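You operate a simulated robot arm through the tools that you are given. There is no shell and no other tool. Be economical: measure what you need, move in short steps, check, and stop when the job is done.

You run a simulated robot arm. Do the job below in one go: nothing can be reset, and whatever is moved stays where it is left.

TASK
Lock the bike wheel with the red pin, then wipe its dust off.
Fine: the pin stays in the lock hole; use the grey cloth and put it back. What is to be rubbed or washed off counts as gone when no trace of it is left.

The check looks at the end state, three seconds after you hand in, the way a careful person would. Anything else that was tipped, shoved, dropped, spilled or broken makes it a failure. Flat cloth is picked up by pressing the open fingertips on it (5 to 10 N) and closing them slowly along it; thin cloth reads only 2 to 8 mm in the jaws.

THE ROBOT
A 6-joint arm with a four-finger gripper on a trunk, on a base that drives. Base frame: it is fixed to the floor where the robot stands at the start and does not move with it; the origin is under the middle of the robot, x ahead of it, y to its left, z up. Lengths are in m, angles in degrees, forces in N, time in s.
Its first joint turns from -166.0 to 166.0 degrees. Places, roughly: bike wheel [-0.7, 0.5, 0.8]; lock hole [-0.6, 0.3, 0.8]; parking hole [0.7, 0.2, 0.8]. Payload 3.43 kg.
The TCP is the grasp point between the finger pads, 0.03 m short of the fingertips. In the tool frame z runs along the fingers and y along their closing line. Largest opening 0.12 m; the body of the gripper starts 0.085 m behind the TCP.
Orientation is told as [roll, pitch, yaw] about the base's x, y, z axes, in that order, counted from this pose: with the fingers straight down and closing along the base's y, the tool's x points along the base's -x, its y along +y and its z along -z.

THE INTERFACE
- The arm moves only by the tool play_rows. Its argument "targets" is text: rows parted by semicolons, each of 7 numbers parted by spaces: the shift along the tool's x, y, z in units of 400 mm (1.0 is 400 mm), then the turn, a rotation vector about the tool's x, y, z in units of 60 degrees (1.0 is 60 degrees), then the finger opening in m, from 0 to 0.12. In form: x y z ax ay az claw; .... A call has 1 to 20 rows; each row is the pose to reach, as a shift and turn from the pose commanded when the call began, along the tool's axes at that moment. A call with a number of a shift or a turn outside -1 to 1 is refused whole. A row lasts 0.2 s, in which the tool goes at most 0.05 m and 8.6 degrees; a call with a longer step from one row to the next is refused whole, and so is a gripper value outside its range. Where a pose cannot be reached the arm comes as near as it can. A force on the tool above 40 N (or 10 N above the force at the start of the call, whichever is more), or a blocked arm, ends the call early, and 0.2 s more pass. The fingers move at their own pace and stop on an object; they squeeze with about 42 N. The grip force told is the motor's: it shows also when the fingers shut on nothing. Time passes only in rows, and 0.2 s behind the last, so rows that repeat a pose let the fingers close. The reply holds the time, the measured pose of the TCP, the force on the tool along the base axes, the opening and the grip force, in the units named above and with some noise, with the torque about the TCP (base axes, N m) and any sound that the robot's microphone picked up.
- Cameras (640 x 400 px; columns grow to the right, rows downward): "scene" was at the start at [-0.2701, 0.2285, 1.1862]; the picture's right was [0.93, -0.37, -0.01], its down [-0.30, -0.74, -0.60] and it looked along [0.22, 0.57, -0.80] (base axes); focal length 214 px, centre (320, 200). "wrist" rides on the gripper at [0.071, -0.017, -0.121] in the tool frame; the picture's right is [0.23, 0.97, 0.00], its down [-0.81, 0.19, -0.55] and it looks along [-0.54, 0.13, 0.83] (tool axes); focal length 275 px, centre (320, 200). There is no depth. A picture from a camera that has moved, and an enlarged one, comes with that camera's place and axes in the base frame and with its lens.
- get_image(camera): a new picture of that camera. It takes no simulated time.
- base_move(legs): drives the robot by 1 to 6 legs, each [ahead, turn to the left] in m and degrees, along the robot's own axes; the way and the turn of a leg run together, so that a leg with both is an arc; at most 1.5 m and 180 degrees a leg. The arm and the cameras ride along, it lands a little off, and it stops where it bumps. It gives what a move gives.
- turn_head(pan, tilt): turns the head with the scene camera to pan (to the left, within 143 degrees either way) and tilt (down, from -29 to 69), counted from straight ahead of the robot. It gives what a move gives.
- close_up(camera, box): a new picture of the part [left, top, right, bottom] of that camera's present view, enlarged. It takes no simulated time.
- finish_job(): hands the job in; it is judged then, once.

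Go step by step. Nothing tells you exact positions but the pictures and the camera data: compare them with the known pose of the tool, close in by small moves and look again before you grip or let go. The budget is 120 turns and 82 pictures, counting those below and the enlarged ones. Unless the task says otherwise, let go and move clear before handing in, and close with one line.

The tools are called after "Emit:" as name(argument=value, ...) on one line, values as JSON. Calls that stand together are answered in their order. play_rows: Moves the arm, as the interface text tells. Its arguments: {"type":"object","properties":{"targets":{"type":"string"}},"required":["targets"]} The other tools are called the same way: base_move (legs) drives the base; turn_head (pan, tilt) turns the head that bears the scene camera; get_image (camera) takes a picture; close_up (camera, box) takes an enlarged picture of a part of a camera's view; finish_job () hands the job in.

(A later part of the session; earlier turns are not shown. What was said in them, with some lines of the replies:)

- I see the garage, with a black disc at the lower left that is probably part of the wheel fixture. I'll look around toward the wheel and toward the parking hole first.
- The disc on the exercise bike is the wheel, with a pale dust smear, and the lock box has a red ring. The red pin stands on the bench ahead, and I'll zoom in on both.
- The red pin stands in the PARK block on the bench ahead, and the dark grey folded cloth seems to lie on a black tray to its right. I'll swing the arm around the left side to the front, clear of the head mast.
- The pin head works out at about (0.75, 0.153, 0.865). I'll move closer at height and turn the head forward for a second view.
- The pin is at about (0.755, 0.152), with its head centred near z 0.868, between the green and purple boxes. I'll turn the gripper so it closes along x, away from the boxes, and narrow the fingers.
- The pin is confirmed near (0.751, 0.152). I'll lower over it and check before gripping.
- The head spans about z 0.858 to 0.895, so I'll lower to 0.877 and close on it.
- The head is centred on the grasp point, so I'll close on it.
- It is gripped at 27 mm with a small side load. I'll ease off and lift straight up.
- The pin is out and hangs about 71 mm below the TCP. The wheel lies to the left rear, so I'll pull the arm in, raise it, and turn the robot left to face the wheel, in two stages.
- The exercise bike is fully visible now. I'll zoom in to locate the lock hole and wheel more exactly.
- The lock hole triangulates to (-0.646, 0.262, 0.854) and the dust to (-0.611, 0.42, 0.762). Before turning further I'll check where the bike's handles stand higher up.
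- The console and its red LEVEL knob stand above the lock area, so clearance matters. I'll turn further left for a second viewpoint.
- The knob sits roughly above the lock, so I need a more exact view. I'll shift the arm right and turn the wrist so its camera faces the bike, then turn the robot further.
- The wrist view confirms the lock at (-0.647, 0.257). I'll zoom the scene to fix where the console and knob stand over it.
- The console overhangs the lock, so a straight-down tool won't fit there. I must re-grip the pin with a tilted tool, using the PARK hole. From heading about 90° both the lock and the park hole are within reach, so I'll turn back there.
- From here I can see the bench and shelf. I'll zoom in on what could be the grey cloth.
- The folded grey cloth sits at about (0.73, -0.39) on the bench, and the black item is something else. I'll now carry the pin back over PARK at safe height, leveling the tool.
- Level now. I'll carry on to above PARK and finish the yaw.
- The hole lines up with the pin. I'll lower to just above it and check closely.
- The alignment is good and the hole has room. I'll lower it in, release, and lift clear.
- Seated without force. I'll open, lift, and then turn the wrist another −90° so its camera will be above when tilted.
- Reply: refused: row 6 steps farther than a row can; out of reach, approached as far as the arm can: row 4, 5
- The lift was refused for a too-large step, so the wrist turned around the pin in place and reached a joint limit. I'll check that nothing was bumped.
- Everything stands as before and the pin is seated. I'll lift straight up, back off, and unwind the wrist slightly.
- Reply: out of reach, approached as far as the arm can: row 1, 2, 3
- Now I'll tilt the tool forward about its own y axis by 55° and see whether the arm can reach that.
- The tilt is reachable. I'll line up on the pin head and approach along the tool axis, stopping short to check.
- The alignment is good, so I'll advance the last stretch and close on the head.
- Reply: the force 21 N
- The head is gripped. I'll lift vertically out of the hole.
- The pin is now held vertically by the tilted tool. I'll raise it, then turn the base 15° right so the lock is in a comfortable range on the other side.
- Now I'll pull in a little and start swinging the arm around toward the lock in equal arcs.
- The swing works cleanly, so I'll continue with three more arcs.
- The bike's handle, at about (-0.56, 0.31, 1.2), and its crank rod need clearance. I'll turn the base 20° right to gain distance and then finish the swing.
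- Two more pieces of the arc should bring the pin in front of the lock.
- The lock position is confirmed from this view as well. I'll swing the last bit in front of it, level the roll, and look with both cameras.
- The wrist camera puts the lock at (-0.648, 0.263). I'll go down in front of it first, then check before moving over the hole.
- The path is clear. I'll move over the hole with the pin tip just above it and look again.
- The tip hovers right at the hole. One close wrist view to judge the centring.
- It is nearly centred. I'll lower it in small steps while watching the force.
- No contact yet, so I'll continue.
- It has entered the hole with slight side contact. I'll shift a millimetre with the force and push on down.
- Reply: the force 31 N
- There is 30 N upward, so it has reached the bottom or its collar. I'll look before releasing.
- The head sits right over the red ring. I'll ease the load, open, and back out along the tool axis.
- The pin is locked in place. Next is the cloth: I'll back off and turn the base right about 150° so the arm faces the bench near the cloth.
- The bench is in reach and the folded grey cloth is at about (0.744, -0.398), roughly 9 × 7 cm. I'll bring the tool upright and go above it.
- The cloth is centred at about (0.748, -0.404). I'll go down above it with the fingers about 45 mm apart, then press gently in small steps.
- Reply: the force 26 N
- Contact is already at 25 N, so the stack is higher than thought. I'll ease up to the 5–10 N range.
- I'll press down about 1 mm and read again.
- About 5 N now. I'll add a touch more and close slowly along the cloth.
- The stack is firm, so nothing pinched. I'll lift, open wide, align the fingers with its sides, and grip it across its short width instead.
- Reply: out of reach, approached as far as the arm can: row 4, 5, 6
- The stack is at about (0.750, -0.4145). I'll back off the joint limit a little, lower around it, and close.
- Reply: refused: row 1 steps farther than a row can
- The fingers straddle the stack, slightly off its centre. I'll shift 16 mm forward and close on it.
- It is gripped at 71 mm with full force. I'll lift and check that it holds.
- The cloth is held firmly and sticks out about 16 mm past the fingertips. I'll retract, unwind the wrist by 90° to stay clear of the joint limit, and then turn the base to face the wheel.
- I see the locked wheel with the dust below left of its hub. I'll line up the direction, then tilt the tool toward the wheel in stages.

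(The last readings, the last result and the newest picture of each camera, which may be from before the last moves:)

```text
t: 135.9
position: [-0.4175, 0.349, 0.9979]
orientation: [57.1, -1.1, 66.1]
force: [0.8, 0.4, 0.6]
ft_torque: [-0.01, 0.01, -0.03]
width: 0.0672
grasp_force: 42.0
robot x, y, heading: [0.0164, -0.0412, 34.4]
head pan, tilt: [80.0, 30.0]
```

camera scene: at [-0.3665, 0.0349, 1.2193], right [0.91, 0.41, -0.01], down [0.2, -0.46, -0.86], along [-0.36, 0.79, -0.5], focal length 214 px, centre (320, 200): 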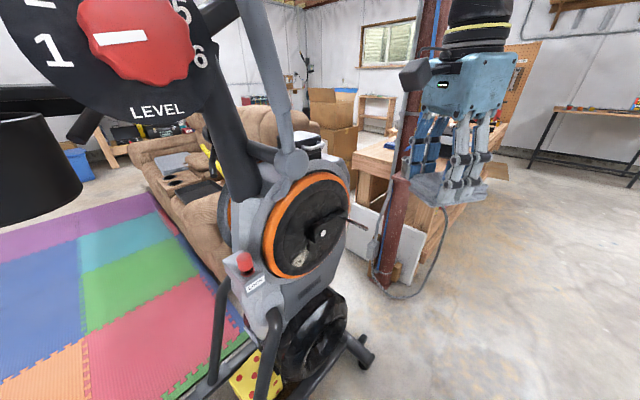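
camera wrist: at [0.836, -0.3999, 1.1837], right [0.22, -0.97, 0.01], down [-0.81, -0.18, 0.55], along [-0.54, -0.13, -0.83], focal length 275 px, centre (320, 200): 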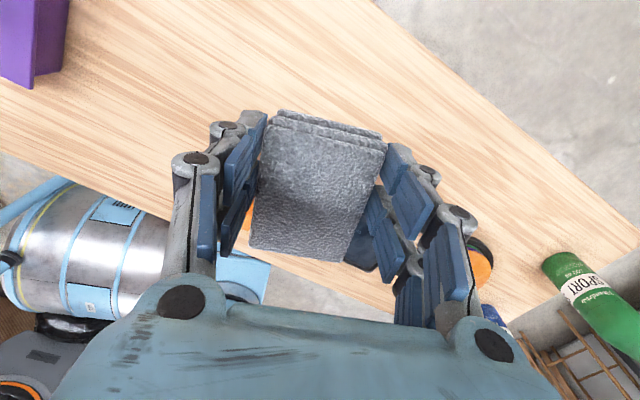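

The tilt works. I'll lower to the dust's height at a standoff of 8 cm, with the tool about level.

Emit:
play_rows(targets="0.002 -0.06 0.08 -0.08 0 0 0; 0.005 -0.12 0.16 -0.16 0 0 0; 0.008 -0.18 0.24 -0.24 0 0 0; 0.011 -0.24 0.32 -0.32 0 0 0; 0.014 -0.31 0.41 -0.4 0 0 0; 0.017 -0.374 0.494 -0.5 0.015 0 0; 0.017 -0.374 0.494 -0.5 0.015 0 0")

Emit:
get_image(camera="wrist")

Emit:
get_image(camera="scene")

```text
t: 137.5
position: [-0.4946, 0.3818, 0.7636]
orientation: [86.9, -0.8, 67.1]
force: [0.1, 0.5, 0.2]
ft_torque: [-0.02, -0.02, 0.01]
width: 0.067
grasp_force: 42.1
robot x, y, heading: [0.0225, -0.0404, 34.4]
head pan, tilt: [80.0, 30.0]
```

```text
18 pictures are left
camera wrist: at [-0.4101, 0.2706, 0.753], right [-0.14, -0.2, 0.97], down [0.81, 0.53, 0.23], along [-0.56, 0.82, 0.09], focal length 275 px, centre (320, 200)
```

wrist: 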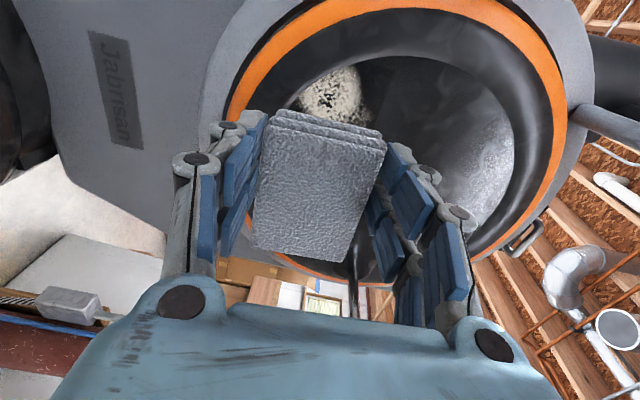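

```text
17 pictures are left
camera scene: at [-0.3666, 0.0348, 1.2192], right [0.91, 0.41, -0.01], down [0.2, -0.46, -0.86], along [-0.36, 0.79, -0.5], focal length 214 px, centre (320, 200)
```

scene: 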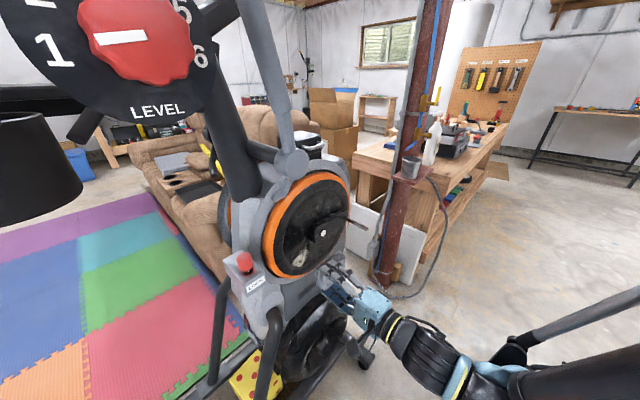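

The wrist camera shows the dust straight ahead of the cloth. I'll advance slowly until I feel contact.

Emit:
play_rows(targets="0.03 0 0.06 0 0 0 0; 0.03 0 0.11 0 0 0 0; 0.03 0 0.15 0 0 0 0; 0.03 0 0.15 0 0 0 0")

Emit:
get_image(camera="wrist")

```text
t: 138.5
position: [-0.5535, 0.3945, 0.7594]
orientation: [86.9, -0.8, 67.0]
force: [-1.2, 0.5, -0.1]
ft_torque: [-0.04, -0.03, 0.01]
width: 0.067
grasp_force: 41.8
robot x, y, heading: [0.0213, -0.0347, 34.4]
head pan, tilt: [80.0, 30.0]
```

```text
16 pictures are left
camera wrist: at [-0.4714, 0.2815, 0.7497], right [-0.14, -0.2, 0.97], down [0.81, 0.53, 0.23], along [-0.56, 0.82, 0.09], focal length 275 px, centre (320, 200)
```

wrist: 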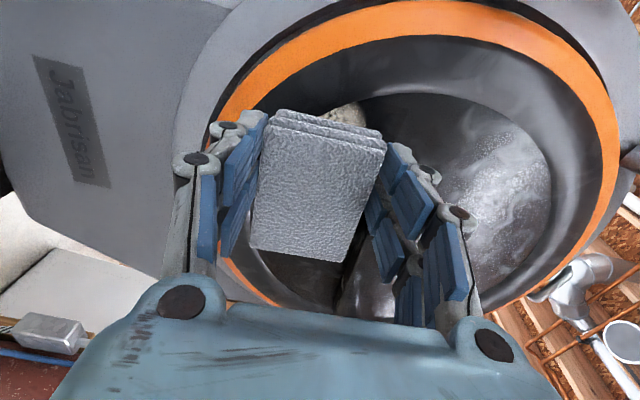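

Close now; I'll creep forward and read the force.

Emit:
play_rows(targets="0.01 0.01 0.01 0 0 0 0; 0.01 0.01 0.02 0 0 0 0; 0.01 0.01 0.03 0 0 0 0; 0.01 0.01 0.03 0 0 0 0")

```text
t: 139.5
position: [-0.5684, 0.3945, 0.7645]
orientation: [86.8, -0.7, 67.0]
force: [23.9, -9.9, -5.7]
ft_torque: [0.33, 0.44, 0.67]
width: 0.0674
grasp_force: 41.9
robot x, y, heading: [0.0213, -0.038, 34.1]
head pan, tilt: [80.0, 30.0]
```

Contact is at 26 N along the wheel's normal. I'll ease off slightly and wipe with small strokes around the patch.

Emit:
play_rows(targets="0 0 -0.004 0 0 0 0; 0.04 0 -0.004 0 0 0 0; 0.07 0.01 -0.004 0 0 0 0; 0.04 0.03 -0.004 0 0 0 0; 0 0.04 -0.004 0 0 0 0; -0.03 0.05 -0.004 0 0 0 0; 0 0.06 -0.004 0 0 0 0; 0.04 0.06 -0.004 0 0 0 0; 0.07 0.05 -0.004 0 0 0 0; 0.04 0.02 -0.004 0 0 0 0; 0 -0.01 -0.004 0 0 0 0; -0.03 -0.03 -0.004 0 0 0 0; 0 -0.05 -0.004 0 0 0 0; 0.04 -0.05 -0.004 0 0 0 0; 0.07 -0.03 -0.004 0 0 0 0; 0.03 0 -0.004 0 0 0 0; 0 0 -0.004 0 0 0 0; 0 0 -0.004 0 0 0 0")

Emit:
get_image(camera="wrist")

```text
t: 140.6
position: [-0.5799, 0.3687, 0.7714]
orientation: [86.5, -1.2, 67.3]
force: [39.5, -6.6, -5.1]
ft_torque: [0.13, 0.3, 0.55]
width: 0.0678
grasp_force: 42.1
robot x, y, heading: [0.0149, -0.0379, 34.3]
head pan, tilt: [80.0, 30.0]
stopped in row 5: the force on the tool passed its limit at 54 N (the readings are from after the stop); the commanded pose is now the measured one
```

```text
15 pictures are left
camera wrist: at [-0.4961, 0.2571, 0.7618], right [-0.15, -0.21, 0.97], down [0.81, 0.54, 0.24], along [-0.57, 0.82, 0.09], focal length 275 px, centre (320, 200)
```

wrist: 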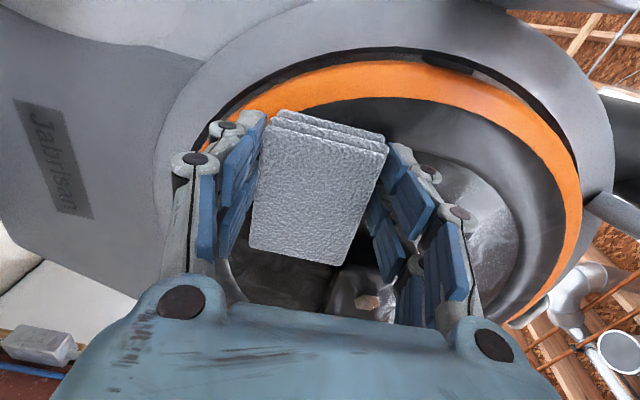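

The stroke to the left ran into the raised rim and loaded up. I'll back off and see how the patch looks.

Emit:
play_rows(targets="0 0 -0.03 0 0 0 0; -0.03 0 -0.1 0 0 0 0; -0.06 0 -0.19 0 0 0 0; -0.06 0 -0.19 0 0 0 0")

Emit:
close_up(camera="wrist", box=[200, 20, 440, 180])

Emit:
close_up(camera="scene", box=[220, 150, 380, 310])

```text
t: 141.6
position: [-0.503, 0.3627, 0.7759]
orientation: [86.5, -1.2, 67.4]
force: [0.0, 0.3, 0.4]
ft_torque: [-0.01, -0.01, 0.02]
width: 0.0674
grasp_force: 41.9
robot x, y, heading: [0.0216, -0.0354, 34.3]
head pan, tilt: [80.0, 30.0]
```

```text
2.50 times, centred on (320, 100) of wrist
camera zoom: at [-0.4175, 0.2507, 0.7661], right [-0.15, -0.21, 0.97], down [0.81, 0.54, 0.24], along [-0.57, 0.82, 0.09], focal length 688 px, centre (320, 450)
```

zoom: 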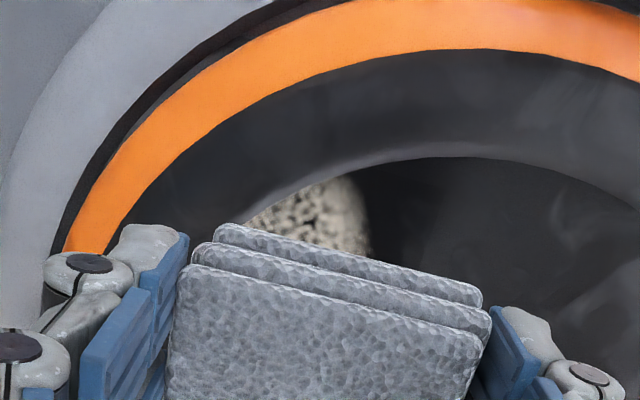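

```text
2.50 times, centred on (300, 230) of scene
camera zoom: at [-0.3666, 0.0348, 1.2192], right [0.91, 0.41, -0.01], down [0.2, -0.46, -0.86], along [-0.36, 0.79, -0.5], focal length 536 px, centre (370, 125)
```

zoom: 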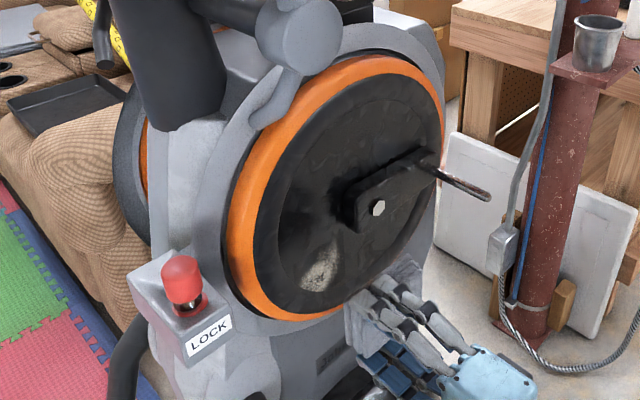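

The dust sits in a slight recess and a raised lip keeps the flat cloth off it. I'll tilt the tool so the cloth's lower-left corner leads into the recess.

Emit:
play_rows(targets="-0.02 0.005 0.02 -0.056 -0.072 0 0; -0.04 0.01 0.04 -0.112 -0.145 0 0; -0.06 0.015 0.06 -0.168 -0.217 0 0; -0.078 0.018 0.079 -0.224 -0.29 0 0; -0.078 0.018 0.079 -0.224 -0.29 0 0")

Emit:
get_image(camera="wrist")

Emit:
close_up(camera="scene", box=[240, 190, 360, 310])

```text
t: 142.8
position: [-0.5183, 0.4107, 0.7812]
orientation: [89.0, -5.0, 51.4]
force: [-0.4, 1.2, -0.1]
ft_torque: [0.03, -0.02, 0.01]
width: 0.0673
grasp_force: 42.2
out of reach, approached as far as the arm can: row 2, 3, 4, 5
robot x, y, heading: [0.0219, -0.0379, 34.5]
head pan, tilt: [80.0, 30.0]
```

```text
12 pictures are left
camera wrist: at [-0.468, 0.2814, 0.7619], right [-0.21, -0.24, 0.95], down [0.92, 0.27, 0.27], along [-0.32, 0.93, 0.16], focal length 275 px, centre (320, 200)
```

wrist: 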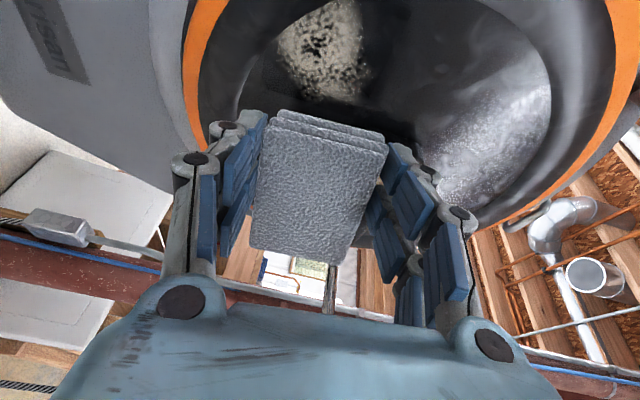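

```text
3.33 times, centred on (300, 250) of scene
camera zoom: at [-0.3665, 0.0349, 1.2192], right [0.91, 0.41, -0.01], down [0.2, -0.46, -0.86], along [-0.36, 0.79, -0.5], focal length 715 px, centre (387, 33)
```

zoom: 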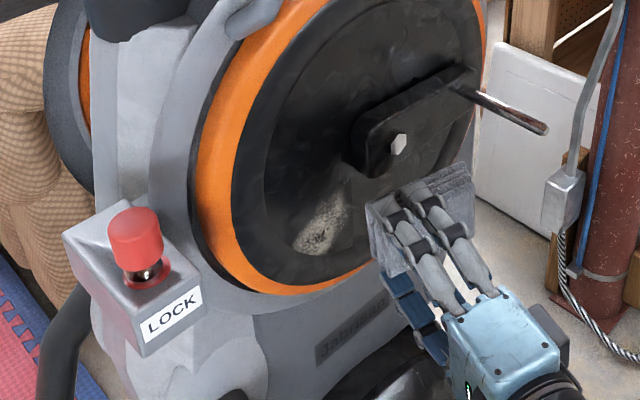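

The yaw tilt was reachable. I'll roll the tool 38° about its axis so a cloth corner points left into the recess and the fingers stay away from the crank.

Emit:
play_rows(targets="0 0 0 0 0 -0.13 0; 0 0 0 0 0 -0.26 0; 0 0 0 0 0 -0.39 0; 0 0 0 0 0 -0.52 0; 0 0 0 0 0 -0.633 0; 0 0 0 0 0 -0.633 0")

Emit:
get_image(camera="wrist")

```text
t: 144.2
position: [-0.5182, 0.4109, 0.7832]
orientation: [88.6, -43.0, 52.2]
force: [-0.5, 0.6, -0.2]
ft_torque: [-0.02, -0.02, 0.03]
width: 0.0675
grasp_force: 42.1
robot x, y, heading: [0.0193, -0.0385, 34.3]
head pan, tilt: [80.0, 30.0]
```

```text
10 pictures are left
camera wrist: at [-0.4495, 0.3032, 0.7249], right [-0.53, -0.64, 0.55], down [0.71, 0.02, 0.7], along [-0.47, 0.76, 0.45], focal length 275 px, centre (320, 200)
```

wrist: 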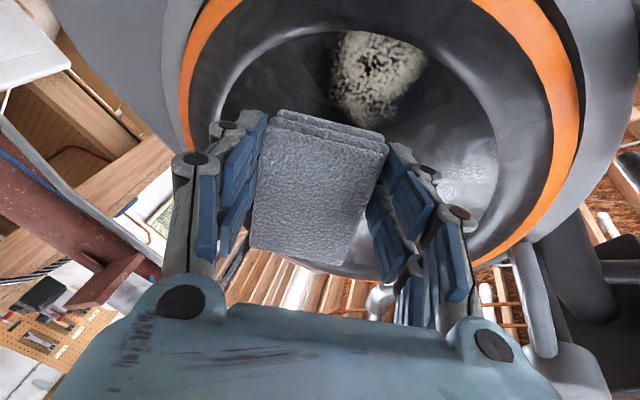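

Now the corner points left toward the dust. I'll move it in toward the patch and creep to contact.

Emit:
play_rows(targets="0.008 -0.008 0.04 0 0 0 0; 0.0169 -0.0158 0.0777 0 0 0 0; 0.0192 -0.0133 0.0897 0 0 0 0; 0.0192 -0.0133 0.0897 0 0 0 0")

```text
t: 145.0
position: [-0.5522, 0.425, 0.7701]
orientation: [88.4, -43.8, 52.4]
force: [37.8, -14.0, -13.4]
ft_torque: [0.29, 1.26, -0.47]
width: 0.0707
grasp_force: 41.9
robot x, y, heading: [0.0234, -0.0411, 34.3]
head pan, tilt: [80.0, 30.0]
stopped in row 4: the force on the tool passed its limit at 45 N (the readings are from after the stop); the commanded pose is now the measured one
```

That contact was the cloth's top corner on the crank. I'll back off and pitch the tool down so this top corner leads as a small contact point at the dust, clear of the crank and rim.

Emit:
play_rows(targets="-0.014 -0.0153 -0.072 0 0 0 0; -0.0276 -0.0306 -0.144 0 0 0 0; -0.0276 -0.0306 -0.144 0.052 0.106 0 0; -0.0276 -0.0306 -0.144 0.104 0.212 0 0; -0.0276 -0.0306 -0.144 0.156 0.319 0 0; -0.0276 -0.0306 -0.144 0.208 0.425 0 0; -0.0276 -0.0306 -0.144 0.26 0.53 0 0; -0.0276 -0.0306 -0.144 0.314 0.638 0 0; -0.0276 -0.0306 -0.144 0.314 0.638 0 0")

Emit:
get_image(camera="wrist")

```text
t: 147.0
position: [-0.4985, 0.4027, 0.7699]
orientation: [42.9, -27.0, 95.3]
force: [0.2, 0.9, 0.0]
ft_torque: [-0.02, -0.01, -0.01]
width: 0.0705
grasp_force: 42.2
robot x, y, heading: [0.02, -0.0408, 34.4]
head pan, tilt: [80.0, 30.0]
```

```text
9 pictures are left
camera wrist: at [-0.3955, 0.3136, 0.8073], right [-0.66, -0.57, 0.49], down [0.19, 0.5, 0.85], along [-0.72, 0.65, -0.22], focal length 275 px, centre (320, 200)
```

wrist: 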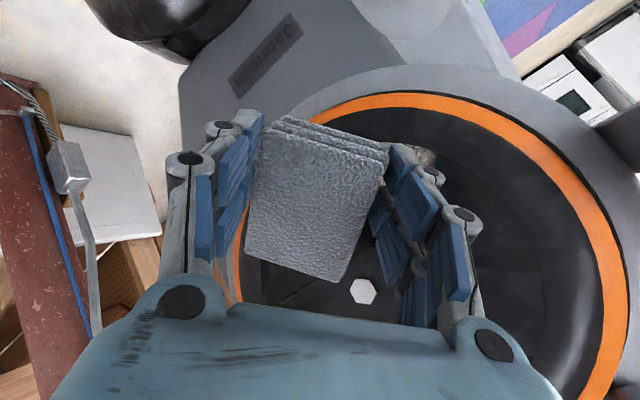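

Now the cloth's upper corner leads. I'll move it in front of the dust and creep forward to contact.

Emit:
play_rows(targets="0.045 0.0175 0.014 0 0 0 0; 0.0937 0.035 0.0287 0 0 0 0; 0.077 0.055 0.058 0 0 0 0; 0.0599 0.0747 0.0885 0 0 0 0; 0.0599 0.0747 0.0885 0 0 0 0")

```text
t: 148.2
position: [-0.541, 0.3797, 0.7553]
orientation: [43.0, -27.2, 95.2]
force: [-0.8, -0.2, -0.6]
ft_torque: [-0.04, 0.01, -0.01]
width: 0.0703
grasp_force: 41.9
robot x, y, heading: [0.0211, -0.0399, 34.3]
head pan, tilt: [80.0, 30.0]
```

Emit:
play_rows(targets="-0.002 0.0025 0.0037 0 0 0 0; -0.0042 0.005 0.0075 0 0 0 0; -0.0063 0.0074 0.0112 0 0 0 0; -0.0084 0.0099 0.015 0 0 0 0; -0.0084 0.0099 0.015 0 0 0 0")

```text
t: 149.4
position: [-0.5495, 0.3842, 0.754]
orientation: [42.9, -27.2, 95.1]
force: [-0.5, 0.6, 0.3]
ft_torque: [-0.03, 0.03, 0.0]
width: 0.0706
grasp_force: 41.8
robot x, y, heading: [0.0183, -0.0402, 34.3]
head pan, tilt: [80.0, 30.0]
```

Emit:
play_rows(targets="-0.0021 0.0025 0.0037 0 0 0 0; -0.0042 0.005 0.0075 0 0 0 0; -0.0063 0.0074 0.0112 0 0 0 0; -0.0063 0.0074 0.0112 0 0 0 0")

```text
t: 150.2
position: [-0.5582, 0.3787, 0.7505]
orientation: [42.0, -27.3, 95.5]
force: [24.2, -4.1, -9.9]
ft_torque: [-0.29, 0.68, -1.19]
width: 0.0715
grasp_force: 42.3
robot x, y, heading: [0.0199, -0.0413, 34.3]
head pan, tilt: [80.0, 30.0]
stopped in row 3: the force on the tool passed its limit at 43 N (the readings are from after the stop); the commanded pose is now the measured one
```

Contact is high and right again, probably at the crank end. I'll check the view before going on.

Emit:
close_up(camera="wrist", box=[200, 60, 520, 320])

Emit:
close_up(camera="scene", box=[240, 190, 360, 310])

```text
1.54 times, centred on (360, 190) of wrist
camera zoom: at [-0.4571, 0.2894, 0.7878], right [-0.67, -0.57, 0.47], down [0.18, 0.49, 0.85], along [-0.72, 0.66, -0.23], focal length 424 px, centre (258, 215)
```

zoom: 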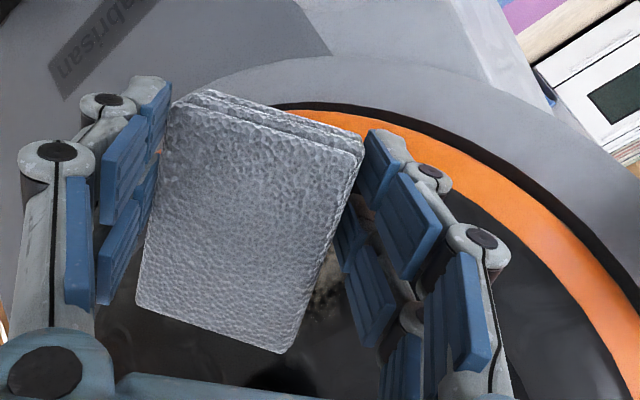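

```text
3.33 times, centred on (300, 250) of scene
camera zoom: at [-0.3659, 0.035, 1.2194], right [0.91, 0.41, -0.01], down [0.2, -0.46, -0.86], along [-0.36, 0.79, -0.5], focal length 715 px, centre (387, 33)
```

zoom: 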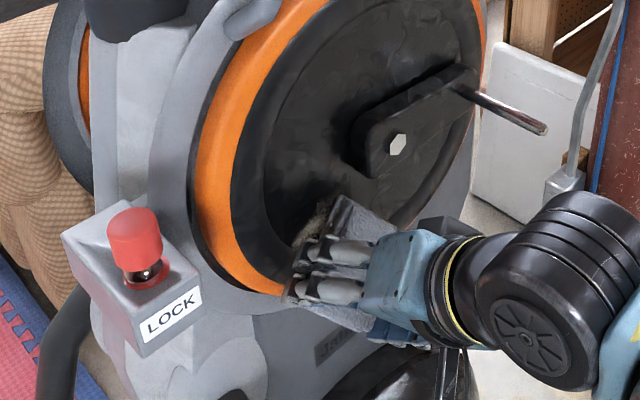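

The scene view shows the cloth corner actually touching the wheel right at the dust's upper end, clear of the crank. I'll ease the pressure a little and wipe down along the patch in passes.

Emit:
play_rows(targets="0.0016 -0.0019 -0.0028 0 0 0 0; 0.0292 0.0029 0.0093 0 0 0 0; 0.0568 0.0076 0.0214 0 0 0 0; 0.0843 0.0124 0.0334 0 0 0 0; 0.1108 0.0187 0.0439 0 0 0 0; 0.1092 -0.0042 0.0581 0 0 0 0; 0.0817 -0.009 0.046 0 0 0 0; 0.0541 -0.0137 0.034 0 0 0 0; 0.0265 -0.0185 0.0219 0 0 0 0; 0.024 0.0181 -0.0036 0 0 0 0; 0.0515 0.0229 0.0085 0 0 0 0; 0.0791 0.0276 0.0205 0 0 0 0; 0.1017 0.0308 0.0309 0 0 0 0; 0.0568 0.0076 0.0214 0 0 0 0; 0.0568 0.0076 0.0214 0 0 0 0")

```text
t: 153.3
position: [-0.5664, 0.3605, 0.736]
orientation: [42.1, -27.3, 95.5]
force: [2.2, 0.6, -0.3]
ft_torque: [-0.02, 0.08, -0.1]
width: 0.0708
grasp_force: 42.1
robot x, y, heading: [0.0197, -0.0371, 34.3]
head pan, tilt: [80.0, 30.0]
```

The pass ran through with light contact. I'll repeat it about 2 mm deeper.

Emit:
play_rows(targets="-0.0021 0.0025 0.0037 0 0 0 0; -0.0297 -0.0022 -0.0084 0 0 0 0; -0.0562 -0.0083 -0.0223 0 0 0 0; -0.0324 -0.0236 0.0042 0 0 0 0; -0.0048 -0.0188 0.0163 0 0 0 0; 0.0228 -0.0141 0.0283 0 0 0 0; 0.0503 -0.0093 0.0404 0 0 0 0; 0.0519 0.0136 0.0262 0 0 0 0; 0.0254 0.0073 0.0157 0 0 0 0; -0.0021 0.0025 0.0037 0 0 0 0; -0.0074 0.0178 -0.0092 0 0 0 0; -0.0349 0.013 -0.0213 0 0 0 0; -0.0074 0.0178 -0.0092 0 0 0 0; 0.0202 0.0225 0.0028 0 0 0 0; 0.0428 0.0257 0.0132 0 0 0 0; 0.0254 0.0073 0.0157 0 0 0 0; -0.0021 0.0025 0.0037 0 0 0 0; -0.0021 0.0025 0.0037 0 0 0 0")

```text
t: 157.2
position: [-0.5681, 0.3619, 0.737]
orientation: [42.1, -27.2, 95.6]
force: [-0.1, 0.6, -0.1]
ft_torque: [0.0, -0.01, -0.01]
width: 0.0707
grasp_force: 41.9
robot x, y, heading: [0.0205, -0.0393, 34.3]
head pan, tilt: [80.0, 30.0]
```

I'll withdraw a bit and inspect the patch.

Emit:
play_rows(targets="0.0211 -0.0248 -0.0374 0 0 0 0; 0.0422 -0.0496 -0.0747 0 0 0 0; 0.065 -0.08 -0.0422 0 0 0 0; 0.0878 -0.11 -0.0097 0 0 0 0; 0.0878 -0.11 -0.0097 0 0 0 0")

Emit:
close_up(camera="scene", box=[250, 190, 350, 290])

```text
t: 158.3
position: [-0.5303, 0.3452, 0.6968]
orientation: [42.1, -27.2, 95.5]
force: [-0.4, 0.3, -0.8]
ft_torque: [0.0, 0.0, -0.01]
width: 0.0706
grasp_force: 41.9
robot x, y, heading: [0.0212, -0.0397, 34.3]
head pan, tilt: [80.0, 30.0]
```

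```text
4.00 times, centred on (300, 240) of scene
camera zoom: at [-0.3665, 0.0349, 1.2192], right [0.91, 0.41, -0.01], down [0.2, -0.46, -0.86], along [-0.36, 0.79, -0.5], focal length 858 px, centre (400, 40)
```

zoom: 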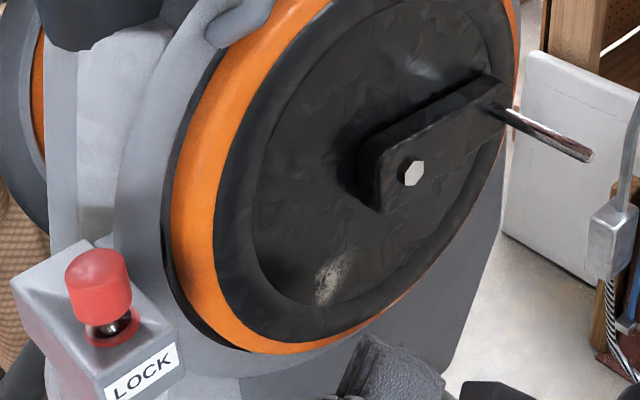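

Most of the dust is gone, with a small streak left toward the lower right. I'll go back in and wipe along that band, slightly deeper.

Emit:
play_rows(targets="-0.03 0.022 0.006 0 0 0 0; -0.0585 0.0447 0.0132 0 0 0 0; -0.0796 0.0695 0.0506 0 0 0 0; -0.1083 0.0662 0.0369 0 0 0 0; -0.1371 0.063 0.0232 0 0 0 0; -0.1364 0.0828 0.0105 0 0 0 0; -0.1077 0.0861 0.0243 0 0 0 0; -0.0789 0.0893 0.038 0 0 0 0; -0.0502 0.0926 0.0517 0 0 0 0; -0.0254 0.0927 0.0652 0 0 0 0; -0.0261 0.0728 0.0779 0 0 0 0; -0.0509 0.0727 0.0643 0 0 0 0; -0.0796 0.0695 0.0506 0 0 0 0; -0.1083 0.0662 0.0369 0 0 0 0; -0.1077 0.0861 0.0243 0 0 0 0; -0.0789 0.0893 0.038 0 0 0 0; -0.0796 0.0695 0.0506 0 0 0 0; -0.0509 0.0727 0.0643 0 0 0 0; -0.0509 0.0727 0.0643 0 0 0 0")

```text
t: 162.3
position: [-0.5704, 0.3584, 0.7068]
orientation: [42.1, -27.2, 95.5]
force: [1.0, 0.1, -1.4]
ft_torque: [0.01, 0.07, -0.08]
width: 0.0704
grasp_force: 41.8
robot x, y, heading: [0.0241, -0.04, 34.1]
head pan, tilt: [80.0, 30.0]
```

Contact was light, so one more pass about 4 mm deeper over the same band.

Emit:
play_rows(targets="-0.0042 0.005 0.0075 0 0 0 0; -0.0329 0.0018 -0.0062 0 0 0 0; -0.0616 -0.0015 -0.0199 0 0 0 0; -0.0904 -0.0047 -0.0336 0 0 0 0; -0.061 0.0184 -0.0325 0 0 0 0; -0.0322 0.0216 -0.0188 0 0 0 0; -0.0035 0.0249 -0.0051 0 0 0 0; 0.0213 0.025 0.0084 0 0 0 0; 0.0206 0.0051 0.0211 0 0 0 0; -0.0042 0.005 0.0075 0 0 0 0; -0.0329 0.0018 -0.0062 0 0 0 0; -0.0322 0.0216 -0.0188 0 0 0 0; -0.061 0.0184 -0.0325 0 0 0 0; -0.0329 0.0018 -0.0062 0 0 0 0; -0.0329 0.0018 -0.0062 0 0 0 0")

```text
t: 162.8
position: [-0.5749, 0.356, 0.7039]
orientation: [41.2, -27.5, 95.8]
force: [72.5, 2.8, 15.2]
ft_torque: [-0.17, 2.68, -1.44]
width: 0.0732
grasp_force: 42.7
robot x, y, heading: [0.0225, -0.0427, 34.3]
head pan, tilt: [80.0, 30.0]
stopped in row 2: the force on the tool passed its limit at 44 N (the readings are from after the stop); the commanded pose is now the measured one
```

That was too deep. I'll back off right away and inspect.

Emit:
play_rows(targets="0.005 -0.006 -0.009 0 0 0 0; 0.0211 -0.0248 -0.0374 0 0 0 0; 0.0422 -0.0496 -0.0747 0 0 0 0; 0.06 -0.074 -0.05 0 0 0 0; 0.06 -0.074 -0.05 0 0 0 0")

Emit:
close_up(camera="scene", box=[250, 190, 350, 290])

```text
t: 164.0
position: [-0.5421, 0.3407, 0.6875]
orientation: [41.3, -27.5, 96.0]
force: [-0.1, -0.4, -0.1]
ft_torque: [-0.01, 0.0, 0.02]
width: 0.0704
grasp_force: 41.9
robot x, y, heading: [0.0205, -0.0392, 34.4]
head pan, tilt: [80.0, 30.0]
```

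```text
4.00 times, centred on (300, 240) of scene
camera zoom: at [-0.3664, 0.0349, 1.2192], right [0.91, 0.41, -0.01], down [0.2, -0.46, -0.86], along [-0.36, 0.79, -0.5], focal length 858 px, centre (400, 40)
```

zoom: 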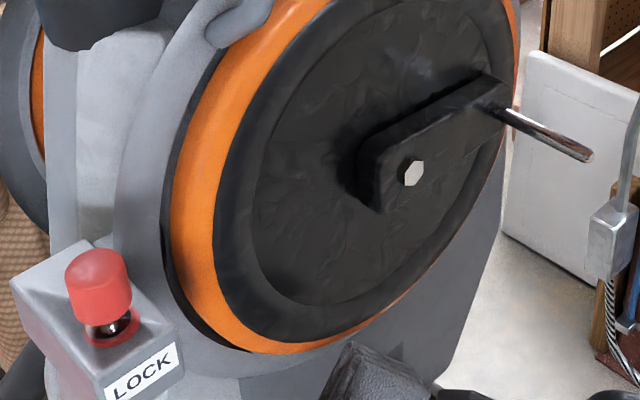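

The dust appears gone. I'll take one tight look to be sure no trace is left.

Emit:
close_up(camera="scene", box=[278, 200, 338, 275])

```text
5.33 times, centred on (308, 238) of scene
camera zoom: at [-0.3664, 0.0349, 1.2192], right [0.91, 0.41, -0.01], down [0.2, -0.46, -0.86], along [-0.36, 0.79, -0.5], focal length 1144 px, centre (384, 0)
```

zoom: 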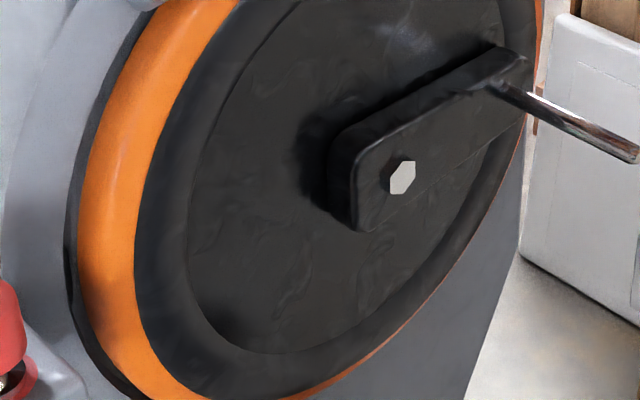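

The wheel is clean. Now I'll retreat from it and rise clear.

Emit:
play_rows(targets="0.037 -0.0434 -0.0654 0 0 0 0; 0.0739 -0.0868 -0.1308 0 0 0 0; 0.1108 -0.1302 -0.1961 0 0 0 0; 0.1477 -0.1736 -0.2615 0 0 0 0; 0.1036 -0.1147 -0.3245 0 0 0 0; 0.0595 -0.0559 -0.3875 0 0 0 0; 0.0153 0.003 -0.4505 0 0 0 0; -0.0288 0.0618 -0.5135 0 0 0 0; -0.0729 0.1207 -0.5765 0 0 0 0; -0.117 0.1796 -0.6395 0 0 0 0; -0.1612 0.2384 -0.7025 0 0 0 0; -0.206 0.298 -0.766 0 0 0 0; -0.206 0.298 -0.766 0 0 0 0")

```text
t: 166.8
position: [-0.4212, 0.2825, 1.0017]
orientation: [41.3, -27.5, 96.1]
force: [-0.5, 0.0, -0.4]
ft_torque: [-0.03, -0.01, 0.0]
width: 0.0695
grasp_force: 42.7
robot x, y, heading: [0.0183, -0.0433, 34.4]
head pan, tilt: [80.0, 30.0]
```

I'll bring the tool back to pointing straight down.

Emit:
play_rows(targets="0 0 0 0.09 0.071 0 0; 0 0 0 0.18 0.142 0 0; 0 0 0 0.27 0.213 0 0; 0 0 0 0.36 0.284 0 0; 0 0 0 0.45 0.356 0 0; 0 0 0 0.54 0.427 0 0; 0 0 0 0.63 0.498 0 0; 0 0 0 0.63 0.498 0 0")

```text
t: 168.6
position: [-0.4231, 0.2816, 1.0003]
orientation: [0.0, 0.2, 106.5]
force: [0.2, -0.4, 0.2]
ft_torque: [-0.03, 0.0, -0.05]
width: 0.0697
grasp_force: 42.3
robot x, y, heading: [0.0179, -0.0372, 34.5]
head pan, tilt: [80.0, 30.0]
```

Tool is upright. I'll rise a bit and turn the base back to the bench.

Emit:
play_rows(targets="0 0 -0.1 0 0 0 0; 0 0 -0.2 0 0 0 0; 0 0 -0.22 0 0 0 0; 0 0 -0.22 0 0 0 0")

Emit:
base_move(legs=[[0, -127]])

```text
t: 169.6
position: [-0.4239, 0.2836, 1.0872]
orientation: [0.0, 0.1, 106.5]
force: [-1.0, 0.1, -0.8]
ft_torque: [-0.02, 0.02, 0.03]
width: 0.0696
grasp_force: 42.0
robot x, y, heading: [0.0197, -0.0402, 34.2]
head pan, tilt: [80.0, 30.0]
```

```text
t: 176.0
position: [0.5444, 0.122, 1.0868]
orientation: [0.0, 0.1, -20.2]
force: [-0.2, 0.2, -1.6]
ft_torque: [-0.01, -0.01, 0.01]
width: 0.0688
grasp_force: 42.1
robot x, y, heading: [0.0274, -0.0405, -92.2]
head pan, tilt: [80.0, 30.0]
```

Now I'll carry the cloth over its old place.

Emit:
play_rows(targets="-0.07 -0.08 0 0 0 0 0; -0.14 -0.16 0 0 0 0 0; -0.21 -0.24 0 0 0 0 0; -0.28 -0.32 0 0 0 0 0; -0.35 -0.4 0 0 0 0 0; -0.42 -0.48 0 0 0 0 0; -0.49 -0.56 0 0 0 0 0; -0.56 -0.64 0 0 0 0 0; -0.63 -0.72 0 0 0 0 0; -0.7 -0.8 0 0 0 0 0; -0.77 -0.88 0 0 0 0 0; -0.84 -0.95 0 0 0 0 0; -0.84 -0.95 0 0 0 0 0")

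```text
t: 178.8
position: [0.7277, -0.3383, 1.0915]
orientation: [-0.6, -0.2, -20.2]
force: [0.2, 0.0, 0.5]
ft_torque: [0.0, 0.0, 0.02]
width: 0.0684
grasp_force: 41.8
robot x, y, heading: [0.0244, -0.0433, -92.6]
head pan, tilt: [80.0, 30.0]
```

Emit:
play_rows(targets="-0.05 -0.07 0 0 0 -0.04 0; -0.105 -0.134 0 0 0 -0.075 0; -0.105 -0.134 0.1 0 0 -0.075 0; -0.105 -0.134 0.2 0 0 -0.075 0; -0.105 -0.134 0.3 0 0 -0.075 0; -0.105 -0.134 0.37 0 0 -0.075 0; -0.105 -0.134 0.37 0 0 -0.075 0")

Emit:
get_image(camera="wrist")

```text
t: 180.4
position: [0.75, -0.4038, 0.9406]
orientation: [-0.6, -0.1, -15.6]
force: [0.7, -0.8, -0.1]
ft_torque: [-0.02, 0.03, -0.01]
width: 0.0684
grasp_force: 41.9
robot x, y, heading: [0.0276, -0.0418, -92.5]
head pan, tilt: [80.0, 30.0]
```

```text
3 pictures are left
camera wrist: at [0.6763, -0.3986, 1.0633], right [0.04, 1.0, -0.01], down [0.83, -0.03, 0.55], along [0.55, -0.03, -0.83], focal length 275 px, centre (320, 200)
```

wrist: 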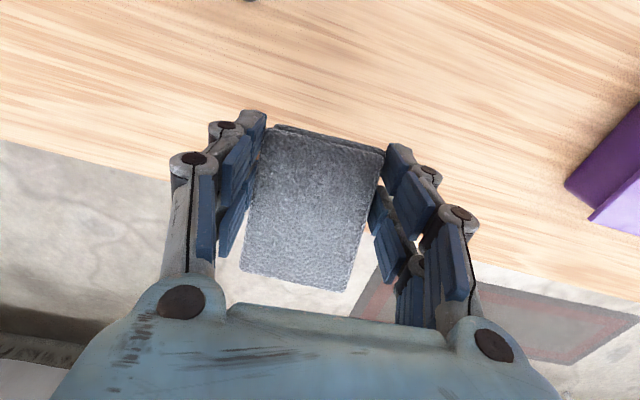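

The cloth is above its old place. I'll lower it until it touches the bench.

Emit:
play_rows(targets="0 0 0.08 0 0 0 0; 0 0 0.15 0 0 0 0; 0 0 0.2 0 0 0 0; 0 0 0.212 0 0 0 0; 0 0 0.212 0 0 0 0")

```text
t: 181.6
position: [0.7493, -0.4038, 0.8585]
orientation: [-0.6, -0.1, -15.7]
force: [-0.2, -0.4, -0.1]
ft_torque: [-0.04, 0.02, -0.02]
width: 0.0683
grasp_force: 41.8
robot x, y, heading: [0.0276, -0.0407, -92.4]
head pan, tilt: [80.0, 30.0]
```

Emit:
play_rows(targets="0 0 0.008 0 0 0 0; 0 0 0.016 0 0 0 0; 0 0 0.024 0 0 0 0; 0 0 0.024 0 0 0 0")

```text
t: 182.6
position: [0.7503, -0.4043, 0.8481]
orientation: [-0.6, -0.1, -15.6]
force: [0.2, -0.9, -0.2]
ft_torque: [-0.04, 0.01, 0.01]
width: 0.0682
grasp_force: 41.7
robot x, y, heading: [0.0294, -0.0446, -92.1]
head pan, tilt: [80.0, 30.0]
```

Emit:
play_rows(targets="0 0 0.006 0 0 0 0; 0 0 0.012 0 0 0 0; 0 0 0.018 0 0 0 0; 0 0 0.018 0 0 0 0")

```text
t: 183.6
position: [0.749, -0.4041, 0.8425]
orientation: [-0.6, 0.0, -15.7]
force: [3.8, 9.0, 20.5]
ft_torque: [-0.18, 0.28, -0.1]
width: 0.0671
grasp_force: 42.3
robot x, y, heading: [0.0309, -0.0421, -92.3]
head pan, tilt: [80.0, 30.0]
```

It is down on the bench. I'll ease, open slowly, and lift straight off.

Emit:
play_rows(targets="0 0 -0.002 0 0 0 0.068; 0 0 -0.002 0 0 0 0.075; 0 0 -0.002 0 0 0 0.085; 0 0 -0.002 0 0 0 0.1; 0 0 -0.002 0 0 0 0.115; 0 0 -0.002 0 0 0 0.115; 0 0 -0.07 0 0 0 0.115; 0 0 -0.17 0 0 0 0.115; 0 0 -0.28 0 0 0 0.115; 0 0 -0.39 0 0 0 0.115; 0 0 -0.5 0 0 0 0.115; 0 0 -0.5 0 0 0 0.115")

Emit:
get_image(camera="wrist")

```text
t: 186.2
position: [0.7495, -0.4052, 1.0407]
orientation: [-0.6, -0.1, -15.6]
force: [-0.6, 0.0, -0.7]
ft_torque: [0.0, 0.0, 0.01]
width: 0.115
grasp_force: 0.1
robot x, y, heading: [0.0273, -0.0399, -92.2]
head pan, tilt: [80.0, 30.0]
```

```text
2 pictures are left
camera wrist: at [0.6758, -0.4001, 1.1622], right [0.04, 1.0, -0.01], down [0.83, -0.03, 0.55], along [0.55, -0.03, -0.83], focal length 275 px, centre (320, 200)
```

wrist: 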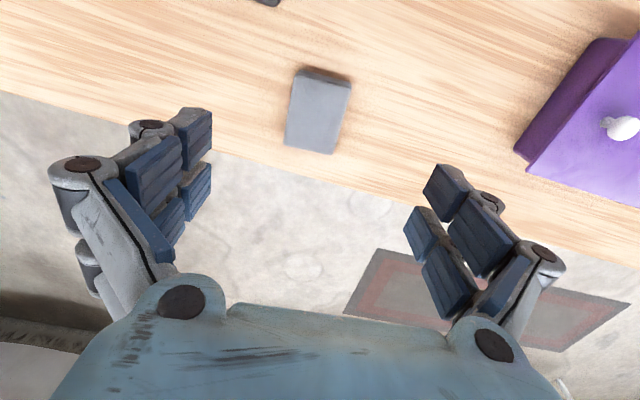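

The pin sits in the lock hole, the wheel shows no dust, and the cloth is back in its place on the bench with the gripper clear above it. Handing in.

Emit:
finish_job()

```text
The job is handed in.
```

The red pin is in the lock hole, the wheel's dust is gone with no trace in the last close-up, and the grey cloth is back on the bench about 2 cm from where it lay.
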